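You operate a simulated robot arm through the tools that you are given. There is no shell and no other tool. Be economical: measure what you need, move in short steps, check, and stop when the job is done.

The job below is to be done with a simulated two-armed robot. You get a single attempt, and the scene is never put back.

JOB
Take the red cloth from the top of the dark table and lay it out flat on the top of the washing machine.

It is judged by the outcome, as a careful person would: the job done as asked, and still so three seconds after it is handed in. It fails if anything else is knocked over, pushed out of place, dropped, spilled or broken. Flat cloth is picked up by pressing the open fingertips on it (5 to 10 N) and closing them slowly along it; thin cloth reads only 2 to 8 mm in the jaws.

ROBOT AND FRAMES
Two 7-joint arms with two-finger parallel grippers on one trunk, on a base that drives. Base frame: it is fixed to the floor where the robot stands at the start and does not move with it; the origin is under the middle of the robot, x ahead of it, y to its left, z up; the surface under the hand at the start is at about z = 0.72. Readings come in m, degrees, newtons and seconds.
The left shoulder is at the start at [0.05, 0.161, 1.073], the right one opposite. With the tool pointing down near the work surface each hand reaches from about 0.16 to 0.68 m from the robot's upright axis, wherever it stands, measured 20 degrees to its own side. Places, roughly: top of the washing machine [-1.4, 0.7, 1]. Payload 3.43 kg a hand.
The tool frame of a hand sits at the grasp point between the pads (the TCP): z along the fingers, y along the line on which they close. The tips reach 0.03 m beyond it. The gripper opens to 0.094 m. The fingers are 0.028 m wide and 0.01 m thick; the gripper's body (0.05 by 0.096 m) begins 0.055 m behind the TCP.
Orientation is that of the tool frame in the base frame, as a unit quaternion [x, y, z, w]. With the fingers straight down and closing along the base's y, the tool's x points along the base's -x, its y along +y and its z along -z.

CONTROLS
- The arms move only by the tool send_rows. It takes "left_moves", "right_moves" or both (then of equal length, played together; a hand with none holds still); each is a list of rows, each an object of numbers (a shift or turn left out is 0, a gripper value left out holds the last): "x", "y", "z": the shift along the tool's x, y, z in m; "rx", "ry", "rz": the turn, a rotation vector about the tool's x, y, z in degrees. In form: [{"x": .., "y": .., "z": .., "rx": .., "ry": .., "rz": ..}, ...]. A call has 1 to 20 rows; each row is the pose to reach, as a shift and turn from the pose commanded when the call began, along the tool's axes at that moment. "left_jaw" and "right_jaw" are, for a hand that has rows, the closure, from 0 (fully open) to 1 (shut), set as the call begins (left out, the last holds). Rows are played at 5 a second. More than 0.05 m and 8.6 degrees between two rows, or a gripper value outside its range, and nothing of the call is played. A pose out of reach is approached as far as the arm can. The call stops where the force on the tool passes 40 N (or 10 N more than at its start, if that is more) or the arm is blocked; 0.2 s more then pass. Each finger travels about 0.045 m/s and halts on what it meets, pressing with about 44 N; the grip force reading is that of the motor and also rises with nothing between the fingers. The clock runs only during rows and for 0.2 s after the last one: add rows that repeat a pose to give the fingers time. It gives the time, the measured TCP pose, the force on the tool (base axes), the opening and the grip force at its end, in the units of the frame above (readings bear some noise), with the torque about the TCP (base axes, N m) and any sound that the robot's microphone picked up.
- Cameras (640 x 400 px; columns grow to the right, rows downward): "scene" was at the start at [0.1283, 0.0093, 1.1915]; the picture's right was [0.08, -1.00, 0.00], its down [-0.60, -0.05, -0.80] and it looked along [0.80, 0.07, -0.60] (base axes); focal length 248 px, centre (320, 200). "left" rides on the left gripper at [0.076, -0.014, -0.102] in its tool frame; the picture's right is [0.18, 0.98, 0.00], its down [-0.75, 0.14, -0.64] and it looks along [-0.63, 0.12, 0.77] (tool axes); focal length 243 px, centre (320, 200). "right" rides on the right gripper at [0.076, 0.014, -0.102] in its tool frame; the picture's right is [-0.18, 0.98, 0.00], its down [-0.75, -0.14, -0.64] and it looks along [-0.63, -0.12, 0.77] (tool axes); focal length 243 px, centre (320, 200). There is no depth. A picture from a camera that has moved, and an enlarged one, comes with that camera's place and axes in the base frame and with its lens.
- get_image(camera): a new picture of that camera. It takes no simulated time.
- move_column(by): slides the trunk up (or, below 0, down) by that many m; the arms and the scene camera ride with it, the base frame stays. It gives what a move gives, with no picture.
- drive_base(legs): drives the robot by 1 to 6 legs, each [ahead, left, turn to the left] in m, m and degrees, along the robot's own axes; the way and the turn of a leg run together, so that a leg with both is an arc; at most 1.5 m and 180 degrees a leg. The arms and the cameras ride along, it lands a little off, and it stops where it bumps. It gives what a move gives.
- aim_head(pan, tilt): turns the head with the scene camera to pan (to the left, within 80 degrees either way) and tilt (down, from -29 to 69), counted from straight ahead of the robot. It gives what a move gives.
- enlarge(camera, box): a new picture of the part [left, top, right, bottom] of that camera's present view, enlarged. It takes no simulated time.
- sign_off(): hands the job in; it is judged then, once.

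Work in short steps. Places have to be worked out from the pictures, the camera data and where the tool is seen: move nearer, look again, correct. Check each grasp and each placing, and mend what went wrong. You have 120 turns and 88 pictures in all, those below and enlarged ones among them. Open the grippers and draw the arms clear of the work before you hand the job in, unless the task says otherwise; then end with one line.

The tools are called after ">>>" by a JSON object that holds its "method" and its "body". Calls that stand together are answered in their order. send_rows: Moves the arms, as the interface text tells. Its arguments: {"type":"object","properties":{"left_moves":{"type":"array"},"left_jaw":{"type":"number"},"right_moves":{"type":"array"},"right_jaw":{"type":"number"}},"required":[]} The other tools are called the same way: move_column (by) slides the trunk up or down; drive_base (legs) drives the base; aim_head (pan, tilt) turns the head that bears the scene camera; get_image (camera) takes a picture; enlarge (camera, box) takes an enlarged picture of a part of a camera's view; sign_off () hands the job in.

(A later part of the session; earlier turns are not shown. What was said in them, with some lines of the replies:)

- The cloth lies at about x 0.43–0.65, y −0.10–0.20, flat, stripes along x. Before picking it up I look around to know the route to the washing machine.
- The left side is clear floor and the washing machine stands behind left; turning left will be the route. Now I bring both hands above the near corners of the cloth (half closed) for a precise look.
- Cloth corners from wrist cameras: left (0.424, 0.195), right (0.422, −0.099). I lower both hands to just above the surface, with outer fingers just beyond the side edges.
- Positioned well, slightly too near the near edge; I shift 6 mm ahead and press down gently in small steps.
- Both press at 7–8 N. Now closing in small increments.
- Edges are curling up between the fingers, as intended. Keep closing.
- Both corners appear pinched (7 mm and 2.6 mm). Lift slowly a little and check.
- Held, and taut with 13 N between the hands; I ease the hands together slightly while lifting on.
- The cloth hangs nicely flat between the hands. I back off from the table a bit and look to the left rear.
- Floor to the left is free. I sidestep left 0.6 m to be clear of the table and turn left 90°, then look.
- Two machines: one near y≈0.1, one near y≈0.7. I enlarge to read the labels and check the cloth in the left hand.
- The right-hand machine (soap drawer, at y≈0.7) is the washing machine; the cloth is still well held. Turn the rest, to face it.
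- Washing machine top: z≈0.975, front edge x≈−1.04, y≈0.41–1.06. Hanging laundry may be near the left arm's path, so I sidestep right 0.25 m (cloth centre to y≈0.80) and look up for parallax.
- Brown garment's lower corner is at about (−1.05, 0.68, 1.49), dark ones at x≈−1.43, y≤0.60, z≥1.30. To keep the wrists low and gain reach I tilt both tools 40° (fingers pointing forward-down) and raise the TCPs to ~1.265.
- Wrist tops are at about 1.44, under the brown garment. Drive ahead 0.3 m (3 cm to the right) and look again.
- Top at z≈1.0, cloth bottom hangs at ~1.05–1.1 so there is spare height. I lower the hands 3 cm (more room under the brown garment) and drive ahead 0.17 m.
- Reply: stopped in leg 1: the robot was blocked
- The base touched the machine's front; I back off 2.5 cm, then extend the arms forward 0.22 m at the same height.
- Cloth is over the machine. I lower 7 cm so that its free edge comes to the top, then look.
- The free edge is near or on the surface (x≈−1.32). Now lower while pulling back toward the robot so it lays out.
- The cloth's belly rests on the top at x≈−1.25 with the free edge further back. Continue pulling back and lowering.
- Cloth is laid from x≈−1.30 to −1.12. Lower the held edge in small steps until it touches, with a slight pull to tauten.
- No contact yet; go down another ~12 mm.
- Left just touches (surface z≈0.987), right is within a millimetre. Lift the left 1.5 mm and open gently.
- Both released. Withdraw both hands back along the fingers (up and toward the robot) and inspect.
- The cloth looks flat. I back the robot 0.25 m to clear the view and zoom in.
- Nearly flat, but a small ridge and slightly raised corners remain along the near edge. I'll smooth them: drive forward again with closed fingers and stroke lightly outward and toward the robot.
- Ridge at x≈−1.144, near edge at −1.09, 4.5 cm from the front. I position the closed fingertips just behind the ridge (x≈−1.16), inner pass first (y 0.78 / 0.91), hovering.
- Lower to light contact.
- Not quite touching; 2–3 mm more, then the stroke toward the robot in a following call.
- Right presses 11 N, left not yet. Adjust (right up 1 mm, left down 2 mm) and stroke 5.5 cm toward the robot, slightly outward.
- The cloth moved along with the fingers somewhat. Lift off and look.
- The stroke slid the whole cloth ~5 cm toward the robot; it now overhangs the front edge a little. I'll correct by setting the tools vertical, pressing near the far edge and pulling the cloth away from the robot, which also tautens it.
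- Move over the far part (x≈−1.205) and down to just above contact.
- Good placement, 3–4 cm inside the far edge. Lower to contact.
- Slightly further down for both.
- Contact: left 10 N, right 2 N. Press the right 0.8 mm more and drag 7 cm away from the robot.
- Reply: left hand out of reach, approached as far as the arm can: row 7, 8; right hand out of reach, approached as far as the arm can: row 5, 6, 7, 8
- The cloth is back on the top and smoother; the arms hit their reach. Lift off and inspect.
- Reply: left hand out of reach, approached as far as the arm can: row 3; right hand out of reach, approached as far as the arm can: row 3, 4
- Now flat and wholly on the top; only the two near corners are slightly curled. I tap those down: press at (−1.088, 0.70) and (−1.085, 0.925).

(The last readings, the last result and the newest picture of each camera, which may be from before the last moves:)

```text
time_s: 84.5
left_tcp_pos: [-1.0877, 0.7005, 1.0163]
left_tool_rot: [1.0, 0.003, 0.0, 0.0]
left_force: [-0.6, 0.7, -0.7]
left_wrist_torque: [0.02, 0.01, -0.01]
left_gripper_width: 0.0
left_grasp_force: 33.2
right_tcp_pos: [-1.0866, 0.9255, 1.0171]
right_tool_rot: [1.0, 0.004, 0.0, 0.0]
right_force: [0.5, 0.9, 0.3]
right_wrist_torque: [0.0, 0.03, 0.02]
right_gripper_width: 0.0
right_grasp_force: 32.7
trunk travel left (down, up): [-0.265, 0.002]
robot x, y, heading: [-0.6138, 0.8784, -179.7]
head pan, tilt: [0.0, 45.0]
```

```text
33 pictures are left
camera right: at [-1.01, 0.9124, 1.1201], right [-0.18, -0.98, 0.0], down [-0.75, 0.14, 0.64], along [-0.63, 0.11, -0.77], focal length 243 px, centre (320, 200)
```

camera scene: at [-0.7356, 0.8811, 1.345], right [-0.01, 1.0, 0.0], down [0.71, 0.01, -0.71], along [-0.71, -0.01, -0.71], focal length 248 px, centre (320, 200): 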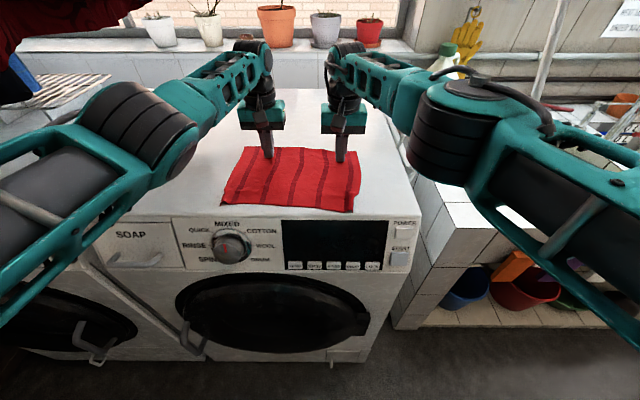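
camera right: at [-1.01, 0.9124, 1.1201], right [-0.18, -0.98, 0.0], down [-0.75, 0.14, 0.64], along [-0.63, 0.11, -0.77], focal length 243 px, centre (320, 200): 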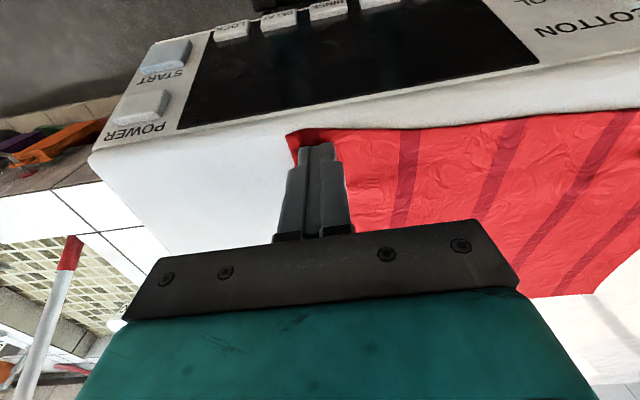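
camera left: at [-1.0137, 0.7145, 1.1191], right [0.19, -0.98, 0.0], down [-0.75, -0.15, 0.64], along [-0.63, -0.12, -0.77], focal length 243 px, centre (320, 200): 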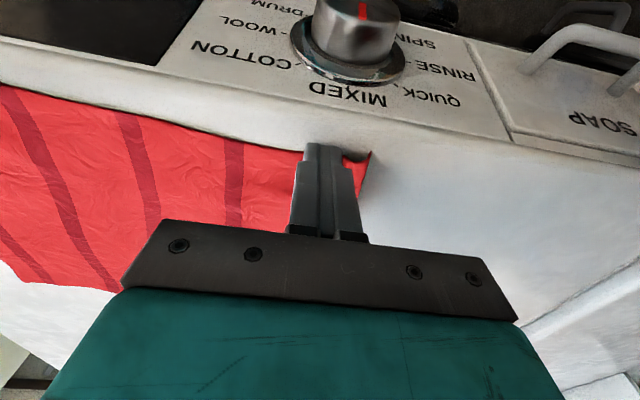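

Fingers are just inside the corners. Press lightly and stroke 1.5 cm outward, then lift.

>>> {"method": "send_rows", "body": {"left_moves": [{"z": 0.0012}, {"z": 0.0018}, {"z": 0.0018, "y": 0.005}, {"z": 0.0018, "y": 0.01}, {"z": 0.0018, "y": 0.016}], "right_moves": [{"z": 0.0012}, {"z": 0.002}, {"z": 0.002, "y": -0.005}, {"z": 0.002, "y": -0.01}, {"z": 0.002, "y": -0.016}]}}

>>> {"method": "send_rows", "body": {"left_moves": [{"z": -0.02}, {"z": -0.06}, {"z": -0.1}, {"z": -0.12}, {"z": -0.12, "x": 0.03}], "right_moves": [{"z": -0.02}, {"z": -0.06}, {"z": -0.1}, {"z": -0.12}, {"z": -0.12, "x": 0.03}]}}

>>> {"method": "enlarge", "body": {"camera": "scene", "box": [200, 120, 392, 240]}}

>>> {"method": "get_image", "body": {"camera": "right"}}

>>> {"method": "get_image", "body": {"camera": "left"}}

```text
time_s: 85.7
left_tcp_pos: [-1.0881, 0.6833, 1.0152]
left_tool_rot: [1.0, 0.003, 0.0, 0.0]
left_force: [-0.4, -0.6, 0.5]
left_wrist_torque: [0.02, 0.0, 0.01]
left_gripper_width: 0.0
left_grasp_force: 33.3
right_tcp_pos: [-1.0865, 0.9403, 1.0152]
right_tool_rot: [1.0, 0.004, -0.001, 0.001]
right_force: [0.3, -3.5, 9.7]
right_wrist_torque: [-0.02, -0.07, -0.02]
right_gripper_width: 0.0
right_grasp_force: 33.0
trunk travel left (down, up): [-0.265, 0.002]
robot x, y, heading: [-0.6207, 0.8804, -179.4]
head pan, tilt: [0.0, 45.0]
```

```text
time_s: 86.8
left_tcp_pos: [-1.0587, 0.6842, 1.1365]
left_tool_rot: [1.0, 0.004, 0.0, 0.001]
left_force: [0.4, -0.2, 0.5]
left_wrist_torque: [-0.02, 0.01, -0.01]
left_gripper_width: 0.0
left_grasp_force: 32.7
right_tcp_pos: [-1.0545, 0.9409, 1.1352]
right_tool_rot: [1.0, 0.004, -0.001, 0.001]
right_force: [0.5, 0.1, 0.0]
right_wrist_torque: [0.03, 0.01, 0.01]
right_gripper_width: 0.0001
right_grasp_force: 32.9
trunk travel left (down, up): [-0.265, 0.002]
robot x, y, heading: [-0.6211, 0.8798, -179.6]
head pan, tilt: [0.0, 45.0]
```

```text
3.33 times, centred on (296, 180) of scene
camera zoom: at [-0.7368, 0.8806, 1.3448], right [-0.01, 1.0, 0.0], down [0.71, 0.01, -0.71], along [-0.71, -0.01, -0.71], focal length 825 px, centre (400, 267)
```

zoom: 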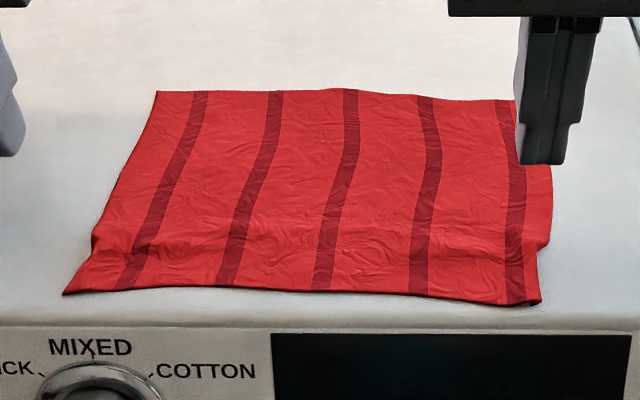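

```text
31 pictures are left
camera right: at [-0.9782, 0.9288, 1.2383], right [-0.18, -0.98, 0.0], down [-0.75, 0.14, 0.64], along [-0.63, 0.11, -0.77], focal length 243 px, centre (320, 200)
```

right: 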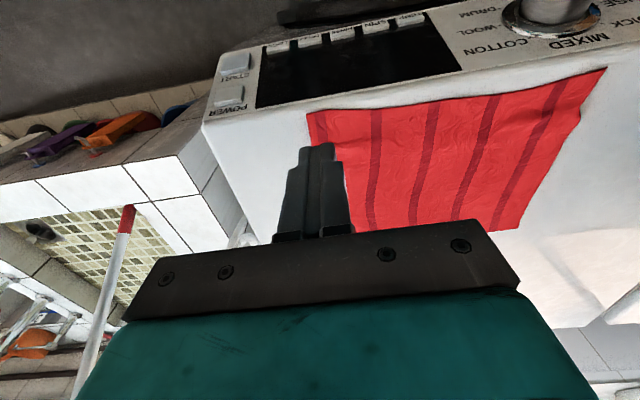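

```text
30 pictures are left
camera left: at [-0.9822, 0.698, 1.2391], right [0.19, -0.98, 0.0], down [-0.75, -0.15, 0.64], along [-0.63, -0.12, -0.77], focal length 243 px, centre (320, 200)
```

left: 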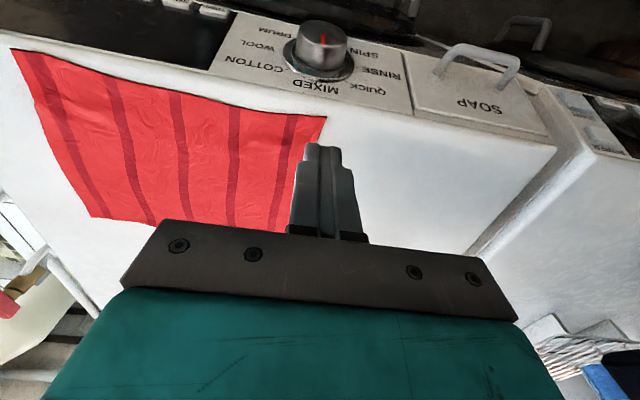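

The cloth lies flat with all corners on the washing machine top. I open the grippers and back away, then a final check.

>>> {"method": "drive_base", "body": {"legs": [[-0.3, 0, 0]]}}

>>> {"method": "send_rows", "body": {"left_moves": [{"x": 0}, {"x": 0}, {"x": 0}, {"x": 0}, {"x": 0}], "right_moves": [{"x": 0}, {"x": 0}, {"x": 0}, {"x": 0}, {"x": 0}], "left_jaw": 0, "right_jaw": 0}}

>>> {"method": "aim_head", "body": {"pan": 0, "tilt": 30}}

>>> {"method": "get_image", "body": {"camera": "scene"}}

```text
time_s: 88.9
left_tcp_pos: [-0.7548, 0.6859, 1.1358]
left_tool_rot: [1.0, 0.003, 0.0, -0.001]
left_force: [0.3, -0.3, 0.1]
left_wrist_torque: [-0.01, 0.01, 0.03]
left_gripper_width: 0.0
left_grasp_force: 32.4
right_tcp_pos: [-0.7548, 0.9441, 1.1346]
right_tool_rot: [1.0, 0.003, 0.0, 0.001]
right_force: [0.4, 0.1, -0.5]
right_wrist_torque: [0.04, 0.0, 0.01]
right_gripper_width: 0.0001
right_grasp_force: 33.4
trunk travel left (down, up): [-0.265, 0.002]
robot x, y, heading: [-0.3153, 0.8843, -179.7]
head pan, tilt: [0.0, 45.0]
```

```text
time_s: 90.1
left_tcp_pos: [-0.7561, 0.6869, 1.1367]
left_tool_rot: [1.0, 0.004, 0.0, 0.0]
left_force: [0.2, 0.0, 1.2]
left_wrist_torque: [0.01, 0.0, -0.02]
left_gripper_width: 0.0938
left_grasp_force: 0.0
right_tcp_pos: [-0.7539, 0.9437, 1.1333]
right_tool_rot: [1.0, 0.004, 0.0, 0.001]
right_force: [-1.6, -0.3, -0.2]
right_wrist_torque: [-0.01, 0.0, 0.0]
right_gripper_width: 0.0939
right_grasp_force: 0.0
trunk travel left (down, up): [-0.265, 0.002]
robot x, y, heading: [-0.3153, 0.8822, -179.6]
head pan, tilt: [0.0, 45.0]
```

```text
time_s: 90.9
left_tcp_pos: [-0.7566, 0.6859, 1.1361]
left_tool_rot: [1.0, 0.004, 0.0, 0.0]
left_force: [-0.7, 0.5, 0.0]
left_wrist_torque: [-0.03, -0.01, -0.01]
left_gripper_width: 0.094
left_grasp_force: 0.1
right_tcp_pos: [-0.7538, 0.9446, 1.134]
right_tool_rot: [1.0, 0.004, 0.0, 0.0]
right_force: [-0.4, -0.8, 0.3]
right_wrist_torque: [0.02, 0.03, 0.0]
right_gripper_width: 0.0937
right_grasp_force: 0.1
trunk travel left (down, up): [-0.265, 0.002]
robot x, y, heading: [-0.3163, 0.8827, -179.5]
head pan, tilt: [0.0, 30.0]
```

```text
29 pictures are left
camera scene: at [-0.4449, 0.883, 1.3672], right [-0.01, 1.0, 0.0], down [0.5, 0.0, -0.87], along [-0.87, -0.01, -0.5], focal length 248 px, centre (320, 200)
```

scene: 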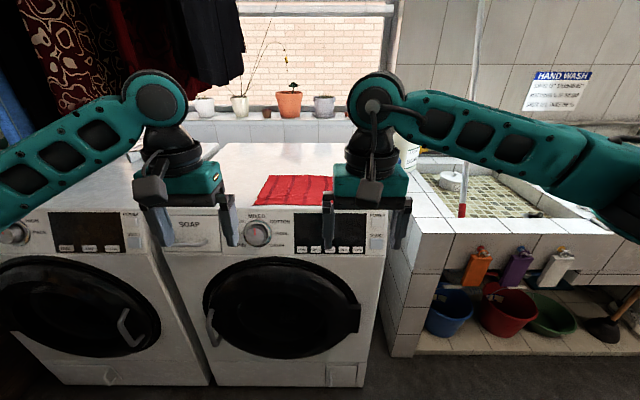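

The cloth lies flat on the washing machine, the arms are clear and the grippers open; handing in.

>>> {"method": "sign_off", "body": {}}

```text
The job is handed in.
```

The red cloth is laid out flat on top of the washing machine, about 2–3 cm back from its front edge; I saw nothing else moved, though the base bumped the machine's front once on the way in.
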